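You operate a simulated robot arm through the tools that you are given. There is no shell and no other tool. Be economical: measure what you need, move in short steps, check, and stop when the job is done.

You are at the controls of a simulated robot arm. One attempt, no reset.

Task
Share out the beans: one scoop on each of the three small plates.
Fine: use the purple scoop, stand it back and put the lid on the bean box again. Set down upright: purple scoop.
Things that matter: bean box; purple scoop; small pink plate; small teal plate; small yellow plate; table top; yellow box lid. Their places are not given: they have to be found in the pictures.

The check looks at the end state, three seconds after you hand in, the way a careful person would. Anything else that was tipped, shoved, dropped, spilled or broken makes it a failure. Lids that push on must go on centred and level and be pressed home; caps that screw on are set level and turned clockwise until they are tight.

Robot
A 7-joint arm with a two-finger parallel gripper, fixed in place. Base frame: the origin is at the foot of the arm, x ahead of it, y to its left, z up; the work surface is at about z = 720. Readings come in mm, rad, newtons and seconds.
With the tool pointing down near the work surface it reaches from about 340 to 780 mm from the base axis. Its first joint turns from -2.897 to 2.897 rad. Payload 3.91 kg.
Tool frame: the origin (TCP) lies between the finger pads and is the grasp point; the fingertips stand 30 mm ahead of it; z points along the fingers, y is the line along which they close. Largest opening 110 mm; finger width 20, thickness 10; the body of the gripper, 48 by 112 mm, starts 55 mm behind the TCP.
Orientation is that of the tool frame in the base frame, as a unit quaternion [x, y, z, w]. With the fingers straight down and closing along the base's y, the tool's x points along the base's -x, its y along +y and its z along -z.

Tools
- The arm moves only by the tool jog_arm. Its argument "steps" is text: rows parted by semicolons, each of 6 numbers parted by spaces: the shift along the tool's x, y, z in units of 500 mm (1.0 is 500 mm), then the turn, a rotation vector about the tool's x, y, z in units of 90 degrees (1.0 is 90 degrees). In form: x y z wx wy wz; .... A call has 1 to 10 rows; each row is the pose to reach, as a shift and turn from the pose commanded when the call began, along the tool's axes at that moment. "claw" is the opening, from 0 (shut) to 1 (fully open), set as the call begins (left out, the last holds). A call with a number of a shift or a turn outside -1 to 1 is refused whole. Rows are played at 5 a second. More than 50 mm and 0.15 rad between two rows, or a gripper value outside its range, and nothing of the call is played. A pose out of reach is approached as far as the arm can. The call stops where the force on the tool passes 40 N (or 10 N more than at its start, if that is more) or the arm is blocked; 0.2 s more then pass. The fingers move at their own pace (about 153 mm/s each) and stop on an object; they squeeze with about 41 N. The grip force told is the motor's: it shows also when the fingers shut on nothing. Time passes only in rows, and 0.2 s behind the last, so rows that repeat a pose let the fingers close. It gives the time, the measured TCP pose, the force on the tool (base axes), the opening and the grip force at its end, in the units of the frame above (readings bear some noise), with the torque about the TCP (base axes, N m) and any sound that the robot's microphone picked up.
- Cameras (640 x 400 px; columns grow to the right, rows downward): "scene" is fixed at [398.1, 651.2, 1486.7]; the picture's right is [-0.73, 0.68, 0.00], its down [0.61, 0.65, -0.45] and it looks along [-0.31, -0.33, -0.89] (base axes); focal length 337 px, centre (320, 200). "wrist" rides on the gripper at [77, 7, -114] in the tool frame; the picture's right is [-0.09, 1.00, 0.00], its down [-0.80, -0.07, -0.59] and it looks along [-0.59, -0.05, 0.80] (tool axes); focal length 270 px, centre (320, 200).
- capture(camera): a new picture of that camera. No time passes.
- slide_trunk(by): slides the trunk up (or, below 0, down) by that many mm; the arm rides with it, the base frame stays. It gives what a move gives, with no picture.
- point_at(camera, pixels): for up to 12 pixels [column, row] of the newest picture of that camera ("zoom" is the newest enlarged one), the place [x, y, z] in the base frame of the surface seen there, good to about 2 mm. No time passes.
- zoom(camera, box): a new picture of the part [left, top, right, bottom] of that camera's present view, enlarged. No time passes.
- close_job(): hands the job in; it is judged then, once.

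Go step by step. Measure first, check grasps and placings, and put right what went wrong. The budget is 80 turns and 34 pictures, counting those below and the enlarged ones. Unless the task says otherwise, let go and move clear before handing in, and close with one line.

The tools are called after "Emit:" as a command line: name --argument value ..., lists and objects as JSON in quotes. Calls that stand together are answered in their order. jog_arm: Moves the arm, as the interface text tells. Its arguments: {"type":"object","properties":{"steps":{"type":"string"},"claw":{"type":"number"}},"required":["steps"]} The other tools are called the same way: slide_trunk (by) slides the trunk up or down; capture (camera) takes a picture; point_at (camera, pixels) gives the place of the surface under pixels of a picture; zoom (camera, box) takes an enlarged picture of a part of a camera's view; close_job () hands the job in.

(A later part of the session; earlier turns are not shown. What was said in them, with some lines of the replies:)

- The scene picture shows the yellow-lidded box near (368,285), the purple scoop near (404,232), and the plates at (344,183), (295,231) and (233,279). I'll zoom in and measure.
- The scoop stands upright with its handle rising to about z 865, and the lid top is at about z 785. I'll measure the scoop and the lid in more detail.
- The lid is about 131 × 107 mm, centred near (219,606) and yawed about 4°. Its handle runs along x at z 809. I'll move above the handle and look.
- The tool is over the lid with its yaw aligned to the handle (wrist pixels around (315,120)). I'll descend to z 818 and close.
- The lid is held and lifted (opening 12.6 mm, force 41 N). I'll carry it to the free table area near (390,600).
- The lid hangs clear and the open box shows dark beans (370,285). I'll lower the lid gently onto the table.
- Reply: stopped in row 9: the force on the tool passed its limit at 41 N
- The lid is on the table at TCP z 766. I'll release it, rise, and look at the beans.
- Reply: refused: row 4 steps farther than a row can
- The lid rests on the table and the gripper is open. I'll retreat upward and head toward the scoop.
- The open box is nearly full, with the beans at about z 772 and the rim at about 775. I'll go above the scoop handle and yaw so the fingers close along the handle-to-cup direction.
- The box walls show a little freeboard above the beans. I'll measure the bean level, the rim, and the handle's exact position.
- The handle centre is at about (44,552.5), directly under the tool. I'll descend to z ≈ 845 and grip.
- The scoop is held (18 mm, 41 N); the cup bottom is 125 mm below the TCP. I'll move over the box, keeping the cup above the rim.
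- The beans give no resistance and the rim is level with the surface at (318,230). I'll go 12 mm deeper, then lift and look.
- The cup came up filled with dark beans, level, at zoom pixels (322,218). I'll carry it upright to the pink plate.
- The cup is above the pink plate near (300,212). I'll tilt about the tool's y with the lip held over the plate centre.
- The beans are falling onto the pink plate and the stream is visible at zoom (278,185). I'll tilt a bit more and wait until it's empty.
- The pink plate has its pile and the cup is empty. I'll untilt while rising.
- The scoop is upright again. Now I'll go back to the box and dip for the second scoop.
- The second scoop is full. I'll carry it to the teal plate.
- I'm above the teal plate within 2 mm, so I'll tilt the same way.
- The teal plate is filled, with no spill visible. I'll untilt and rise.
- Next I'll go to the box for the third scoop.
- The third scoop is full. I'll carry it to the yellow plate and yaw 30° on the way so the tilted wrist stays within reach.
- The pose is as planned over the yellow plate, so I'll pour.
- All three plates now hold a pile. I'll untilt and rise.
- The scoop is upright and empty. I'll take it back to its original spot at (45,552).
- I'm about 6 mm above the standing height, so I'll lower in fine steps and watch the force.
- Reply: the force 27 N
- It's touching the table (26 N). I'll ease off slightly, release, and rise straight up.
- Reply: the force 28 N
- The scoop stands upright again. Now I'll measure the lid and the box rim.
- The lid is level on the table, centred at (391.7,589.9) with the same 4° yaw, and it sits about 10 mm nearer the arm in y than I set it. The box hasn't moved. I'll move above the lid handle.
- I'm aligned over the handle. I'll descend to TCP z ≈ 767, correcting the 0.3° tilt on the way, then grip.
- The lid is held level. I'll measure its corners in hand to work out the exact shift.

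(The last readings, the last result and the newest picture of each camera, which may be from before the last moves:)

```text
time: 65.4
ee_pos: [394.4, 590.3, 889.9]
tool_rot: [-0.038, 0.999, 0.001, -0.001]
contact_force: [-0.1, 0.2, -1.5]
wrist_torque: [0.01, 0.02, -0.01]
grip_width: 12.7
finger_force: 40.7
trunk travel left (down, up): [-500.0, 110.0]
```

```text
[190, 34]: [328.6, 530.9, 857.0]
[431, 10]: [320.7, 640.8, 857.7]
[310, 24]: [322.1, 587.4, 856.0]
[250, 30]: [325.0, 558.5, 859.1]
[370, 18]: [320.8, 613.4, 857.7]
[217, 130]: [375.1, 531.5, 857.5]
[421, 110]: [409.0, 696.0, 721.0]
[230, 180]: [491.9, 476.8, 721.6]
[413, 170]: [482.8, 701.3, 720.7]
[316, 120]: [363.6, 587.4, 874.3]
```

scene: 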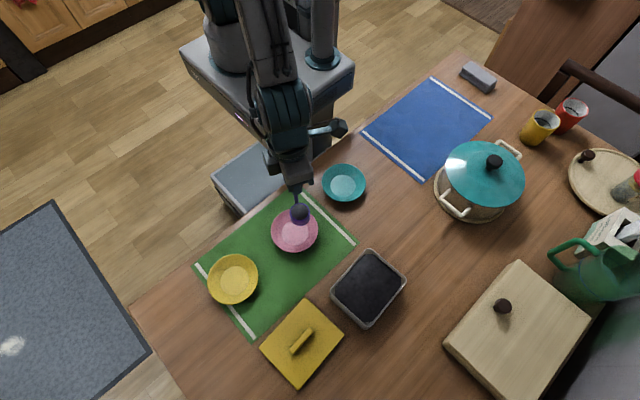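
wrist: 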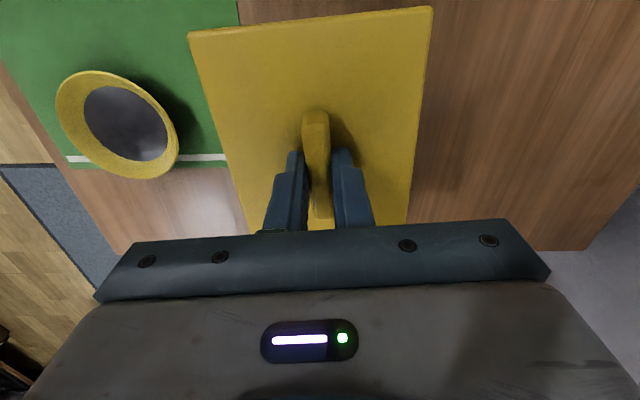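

The lid top is 32.5 mm below the TCP. The required shift to its original pose is (-172.4,+15.5). I'll move over the box.

Emit:
jog_arm --steps "0.08 0.013 0 0 0 0; 0.16 0.026 0 0 0 0; 0.24 0.04 0 0 0 0; 0.31 0.05 0 0 0 0; 0.3415 0.0564 0 0 0 0; 0.3415 0.0564 0.05 0 0 0; 0.3415 0.0564 0.1 0 0 0; 0.3415 0.0564 0.1 0 0 0; 0.3415 0.0564 0.1 0 0 0"

Emit:
zoom --camera "scene" --box '[310, 220, 430, 340]'

Emit:
capture --camera "wrist"

```text
time: 67.4
ee_pos: [219.6, 605.5, 839.9]
tool_rot: [-0.037, 0.999, 0.0, -0.001]
contact_force: [-0.2, 0.1, -0.7]
wrist_torque: [-0.02, -0.02, -0.02]
grip_width: 12.9
finger_force: 40.9
trunk travel left (down, up): [-500.0, 110.0]
```

```text
3.33 times, centred on (370, 280) of scene
```

zoom: 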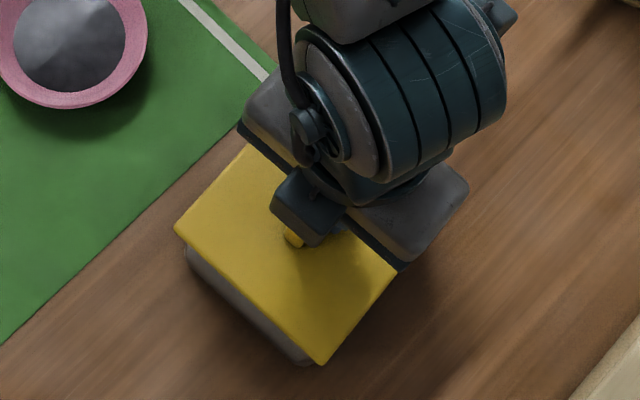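

```text
6 pictures are left
```

wrist: 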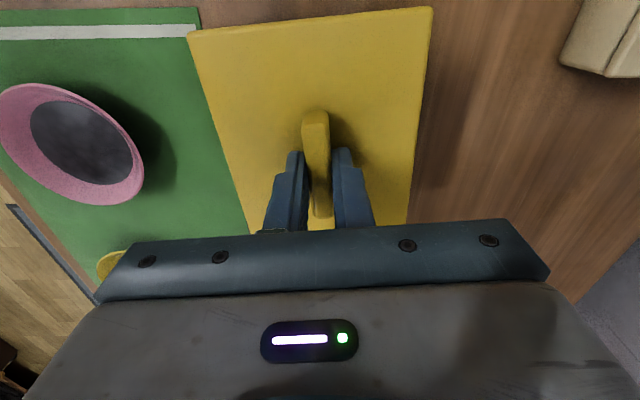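

I'll check the lid corners here against the original seated corners.

Emit:
point_at --camera "zoom" --pixels '[[179, 230], [321, 359], [392, 271], [246, 150], [250, 298], [360, 315], [200, 210]]'

Emit:
point_at --camera "wrist" --pixels '[[190, 34], [431, 10], [310, 24], [217, 130]]'

```text
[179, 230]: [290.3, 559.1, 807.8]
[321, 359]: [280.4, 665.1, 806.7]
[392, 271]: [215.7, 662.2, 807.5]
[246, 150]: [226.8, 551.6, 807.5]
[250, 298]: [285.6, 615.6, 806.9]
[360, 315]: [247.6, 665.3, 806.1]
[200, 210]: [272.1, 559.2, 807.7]
```

```text
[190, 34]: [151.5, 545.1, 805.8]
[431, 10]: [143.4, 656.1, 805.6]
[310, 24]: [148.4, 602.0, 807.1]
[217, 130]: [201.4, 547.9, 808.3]
```

The corners agree with the original seated lid to within about 1.5 mm, so I'll lower in small steps and watch for contact.

Emit:
jog_arm --steps "0 0 0.01 0 0 0; 0 0 0.016 0 0 0; 0 0 0.022 0 0 0; 0 0 0.028 0 0 0; 0 0 0.034 0 0 0; 0 0 0.038 0 0 0; 0 0 0.042 0 0 0; 0 0 0.042 0 0 0"

```text
time: 69.2
ee_pos: [220.2, 605.2, 819.9]
tool_rot: [-0.037, 0.999, 0.0, -0.001]
contact_force: [-0.2, 0.7, -0.5]
wrist_torque: [0.02, -0.01, 0.0]
grip_width: 12.8
finger_force: 41.2
trunk travel left (down, up): [-500.0, 110.0]
```

There's no resistance at z 820, so the lid is entering cleanly. I'll continue to press it home.

Emit:
jog_arm --steps "0 0 0.003 0 0 0; 0 0 0.006 0 0 0; 0 0 0.008 0 0 0; 0 0 0.01 0 0 0; 0 0 0.012 0 0 0; 0 0 0.014 0 0 0"

```text
time: 70.6
ee_pos: [220.2, 605.7, 816.8]
tool_rot: [-0.037, 0.999, 0.002, 0.002]
contact_force: [-1.9, -10.1, 18.5]
wrist_torque: [-0.66, 0.13, -0.09]
grip_width: 12.6
finger_force: 41.1
trunk travel left (down, up): [-500.0, 110.0]
stopped in row 6: the force on the tool passed its limit at 41 N (the readings are from after the stop); the commanded pose is now the measured one
```

Contact at z 816.8 matches the seated height. I'll ease off 1 mm, release, rise and inspect.

Emit:
jog_arm --steps "0 0 -0.002 0 0 0; 0 0 -0.002 0 0 0"

Emit:
jog_arm --steps "0 0 0 0 0 0; 0 0 0 0 0 0" --claw 0.45

Emit:
jog_arm --steps "0 0 -0.06 0 0 0; 0 0 -0.12 0 0 0; 0 0 -0.12 0 0 0"

Emit:
zoom --camera "scene" --box '[310, 220, 430, 340]'

```text
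time: 71.2
ee_pos: [221.0, 604.8, 817.7]
tool_rot: [-0.038, 0.999, 0.004, 0.001]
contact_force: [-1.2, -7.4, 16.8]
wrist_torque: [-0.46, 0.09, -0.04]
grip_width: 12.7
finger_force: 40.4
trunk travel left (down, up): [-500.0, 110.0]
```

```text
time: 71.8
ee_pos: [220.0, 607.8, 816.9]
tool_rot: [-0.038, 0.999, 0.003, 0.0]
contact_force: [-0.2, 2.1, 4.1]
wrist_torque: [0.0, 0.05, -0.05]
grip_width: 48.1
finger_force: 0.1
trunk travel left (down, up): [-500.0, 110.0]
```

```text
time: 72.6
ee_pos: [221.0, 605.9, 876.0]
tool_rot: [-0.038, 0.999, 0.002, 0.0]
contact_force: [-0.5, 0.3, -0.3]
wrist_torque: [0.01, 0.0, 0.0]
grip_width: 49.4
finger_force: 0.0
trunk travel left (down, up): [-500.0, 110.0]
```

```text
3.33 times, centred on (370, 280) of scene
```

zoom: 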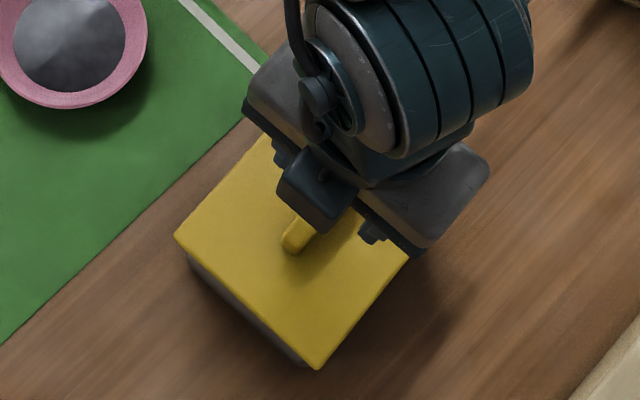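

Emit:
point_at --camera "zoom" --pixels '[[179, 236], [318, 366], [404, 258], [230, 190], [250, 300], [360, 310], [265, 145], [320, 360], [190, 236], [395, 260], [300, 300], [258, 160]]'

```text
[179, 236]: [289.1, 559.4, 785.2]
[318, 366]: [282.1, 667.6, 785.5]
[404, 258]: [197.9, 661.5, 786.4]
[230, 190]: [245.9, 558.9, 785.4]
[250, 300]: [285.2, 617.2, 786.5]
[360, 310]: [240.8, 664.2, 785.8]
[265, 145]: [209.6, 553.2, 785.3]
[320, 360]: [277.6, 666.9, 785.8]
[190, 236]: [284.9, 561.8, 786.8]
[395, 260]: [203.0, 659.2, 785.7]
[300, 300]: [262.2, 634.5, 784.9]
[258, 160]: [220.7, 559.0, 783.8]
```

The lid is level at z ≈ 785.5, equal to its original height. I'll press on the handle top with closed fingers to be sure it's home.

Emit:
jog_arm --steps "0 0 0 0 0 0; 0 0 0 0 0 0; 0 0 0 0 0 0; 0 0 0.05 0 0 0; 0 0 0.064 0 0 0; 0 0 0.07 0 0 0; 0 0 0.074 0 0 0; 0 0 0.078 0 0 0; 0 0 0.082 0 0 0; 0 0 0.086 0 0 0" --claw 0

```text
time: 74.9
ee_pos: [220.9, 607.3, 841.2]
tool_rot: [-0.038, 0.999, 0.008, 0.002]
contact_force: [-2.1, -9.5, 18.4]
wrist_torque: [-0.29, 0.1, 0.01]
grip_width: 0.0
finger_force: 37.3
trunk travel left (down, up): [-500.0, 110.0]
stopped in row 10: the force on the tool passed its limit at 42 N (the readings are from after the stop); the commanded pose is now the measured one
```

It resisted firmly at 41 N. I'll rise and move clear for an unobstructed check.

Emit:
jog_arm --steps "0 0 -0.08 0 0 0; 0 0 -0.17 0 0 0; 0 0 -0.26 0 0 0; 0.02 -0.08 -0.28 0 0 0; 0.03 -0.17 -0.3 0 0 0; 0.04 -0.26 -0.32 0 0 0; 0.05 -0.35 -0.33 0 0 0; 0.06 -0.44 -0.33 0 0 0; 0.06 -0.44 -0.33 0 0 0"

Emit:
zoom --camera "scene" --box '[310, 180, 438, 340]'

```text
time: 76.9
ee_pos: [205.3, 384.8, 1001.5]
tool_rot: [-0.037, 0.999, 0.007, 0.002]
contact_force: [-0.2, -1.2, -0.2]
wrist_torque: [0.02, 0.0, 0.05]
grip_width: 0.0
finger_force: 37.8
trunk travel left (down, up): [-500.0, 110.0]
```

```text
2.50 times, centred on (374, 260) of scene
```

zoom: 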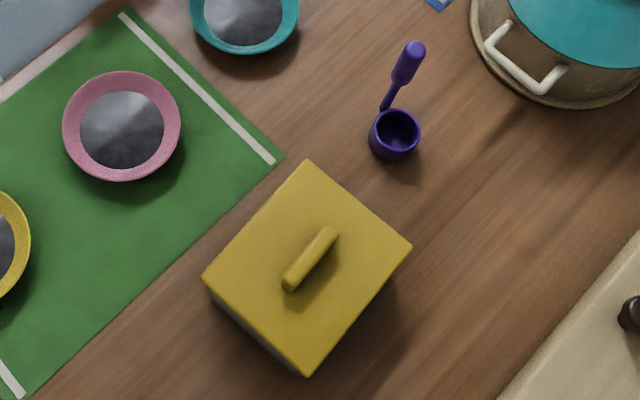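

Compared with the first picture, the lid appears about 2–3 mm further in +y. I'll zoom in to see whether it sits centred on the box.

Emit:
zoom --camera "scene" --box '[324, 242, 414, 334]'

```text
4.35 times, centred on (369, 288) of scene
```

zoom: 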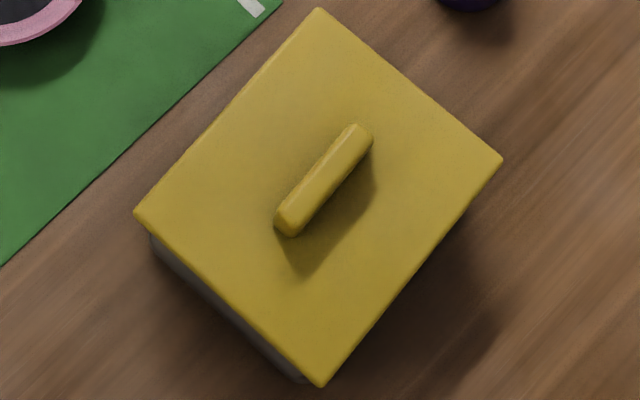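

Emit:
point_at --camera "zoom" --pixels '[[319, 11], [500, 159], [319, 384], [137, 213], [355, 128], [286, 226], [230, 110], [408, 84], [410, 275], [228, 298], [154, 245], [300, 376]]'

Emit:
point_at --camera "zoom" --pixels '[[152, 240], [158, 250], [200, 290], [250, 335], [290, 370], [298, 378], [305, 381], [220, 104], [190, 140], [450, 225], [370, 325], [345, 352]]'

```text
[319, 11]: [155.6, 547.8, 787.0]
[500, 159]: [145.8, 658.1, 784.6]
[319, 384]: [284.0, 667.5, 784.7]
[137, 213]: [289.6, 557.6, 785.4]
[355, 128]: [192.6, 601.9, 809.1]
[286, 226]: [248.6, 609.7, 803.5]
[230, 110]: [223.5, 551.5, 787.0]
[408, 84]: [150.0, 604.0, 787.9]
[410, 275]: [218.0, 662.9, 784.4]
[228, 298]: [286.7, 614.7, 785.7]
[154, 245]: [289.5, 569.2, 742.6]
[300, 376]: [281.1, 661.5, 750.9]
```

```text
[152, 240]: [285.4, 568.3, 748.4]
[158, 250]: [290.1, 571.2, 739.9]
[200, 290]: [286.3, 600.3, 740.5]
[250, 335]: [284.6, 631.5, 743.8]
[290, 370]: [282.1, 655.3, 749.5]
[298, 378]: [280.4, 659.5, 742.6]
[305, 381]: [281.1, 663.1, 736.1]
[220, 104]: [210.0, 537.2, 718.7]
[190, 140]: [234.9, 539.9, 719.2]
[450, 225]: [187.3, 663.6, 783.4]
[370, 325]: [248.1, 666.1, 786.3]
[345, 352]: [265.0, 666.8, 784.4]
```

The lid is centred to about 2 mm. I'll sample more heights to check that it's level.

Emit:
point_at --camera "zoom" --pixels '[[310, 30], [280, 62], [250, 95], [215, 135], [180, 172], [150, 207], [480, 165], [455, 200], [425, 240], [390, 285], [355, 330], [325, 370]]'

Emit:
point_at --camera "zoom" --pixels '[[330, 25], [355, 50], [385, 75], [415, 100], [445, 125], [475, 148], [165, 230], [200, 260], [230, 290], [260, 320], [290, 345], [310, 365]]'

```text
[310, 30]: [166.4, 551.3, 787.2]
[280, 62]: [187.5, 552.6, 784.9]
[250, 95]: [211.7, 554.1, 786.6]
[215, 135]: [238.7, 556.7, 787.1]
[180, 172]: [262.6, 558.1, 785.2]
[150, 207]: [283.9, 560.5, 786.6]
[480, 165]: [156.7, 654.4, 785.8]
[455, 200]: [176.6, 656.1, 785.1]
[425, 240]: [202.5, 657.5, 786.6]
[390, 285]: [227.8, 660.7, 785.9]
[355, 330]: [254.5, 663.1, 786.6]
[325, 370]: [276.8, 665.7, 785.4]
```

```text
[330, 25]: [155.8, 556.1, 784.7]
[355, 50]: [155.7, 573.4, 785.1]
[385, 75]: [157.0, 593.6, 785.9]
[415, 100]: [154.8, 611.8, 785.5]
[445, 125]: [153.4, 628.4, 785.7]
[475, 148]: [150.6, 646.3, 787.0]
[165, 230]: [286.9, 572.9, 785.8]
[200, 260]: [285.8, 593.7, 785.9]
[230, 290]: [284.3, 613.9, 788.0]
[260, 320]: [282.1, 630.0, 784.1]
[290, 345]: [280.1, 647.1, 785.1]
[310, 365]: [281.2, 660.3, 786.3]
```

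It's level all round at about 785.8, and 785 originally. For certainty I'll straighten the tool and press down on the handle once more.

Emit:
jog_arm --steps "-0.01 0.08 0 0.004 0.002 0; -0.02 0.17 0.02 0.009 0.002 0; -0.03 0.26 0.04 0.009 0.002 0; -0.045 0.35 0.08 0.009 0.002 0; -0.06 0.438 0.12 0.009 0.002 0; -0.06 0.438 0.2 0.009 0.002 0; -0.06 0.438 0.28 0.009 0.002 0; -0.06 0.438 0.315 0.009 0.002 0; -0.06 0.438 0.315 0.009 0.002 0"

Emit:
jog_arm --steps "0 0 0.006 0 0 0; 0 0 0.01 0 0 0; 0 0 0.013 0 0 0; 0 0 0.016 0 0 0; 0 0 0.019 0 0 0; 0 0 0.022 0 0 0; 0 0 0.025 0 0 0; 0 0 0.028 0 0 0; 0 0 0.031 0 0 0"

```text
time: 78.9
ee_pos: [223.0, 609.5, 841.5]
tool_rot: [-0.037, 0.999, -0.001, 0.0]
contact_force: [-0.7, 0.0, 0.3]
wrist_torque: [-0.04, 0.0, 0.01]
grip_width: 0.1
finger_force: 37.7
trunk travel left (down, up): [-500.0, 110.0]
```

```text
time: 80.3
ee_pos: [222.3, 610.5, 839.5]
tool_rot: [-0.037, 0.999, 0.005, 0.001]
contact_force: [-1.7, -9.5, 16.9]
wrist_torque: [-0.27, 0.12, 0.01]
grip_width: 0.0
finger_force: 37.6
trunk travel left (down, up): [-500.0, 110.0]
stopped in row 6: the force on the tool passed its limit at 42 N (the readings are from after the stop); the commanded pose is now the measured one
```

Contact at 839.5 puts the handle top at about 809.5, the same as when originally seated, so the lid is home. I'll retreat and take a last look.

Emit:
jog_arm --steps "0 0 -0.08 0 0 0; 0 0 -0.17 0 0 0; 0 0 -0.26 0 0 0; 0.02 -0.08 -0.28 0 0 0; 0.03 -0.17 -0.3 0 0 0; 0.04 -0.26 -0.32 0 0 0; 0.05 -0.35 -0.33 0 0 0; 0.06 -0.44 -0.33 0 0 0; 0.06 -0.44 -0.33 0 0 0" --claw 0.3

Emit:
zoom --camera "scene" --box '[190, 150, 440, 340]'

```text
time: 82.3
ee_pos: [206.0, 387.7, 1001.2]
tool_rot: [-0.038, 0.999, 0.002, 0.0]
contact_force: [-0.2, -0.8, -0.1]
wrist_torque: [0.0, 0.04, 0.0]
grip_width: 32.9
finger_force: 0.0
trunk travel left (down, up): [-500.0, 110.0]
```

```text
2.11 times, centred on (315, 245) of scene
```

zoom: 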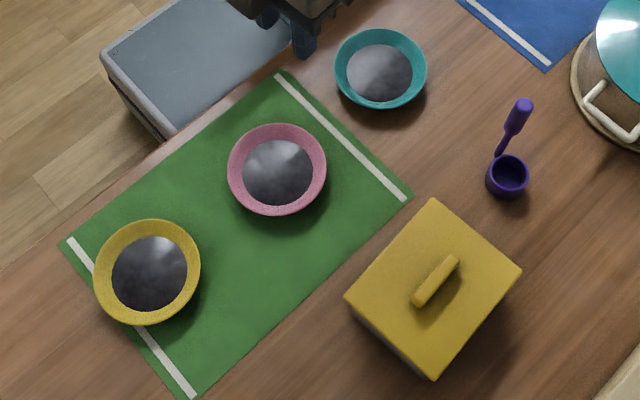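

The final view shows beans on all three plates, the scoop standing upright, the lid level on the box, no spill, and the arm clear. I'll hand it in.

Emit:
close_job

```text
The job is handed in.
```

I put one scoop of beans on each of the pink, teal and yellow plates. The purple scoop is standing upright back in its place, and the lid is level on the bean box and pressed down.
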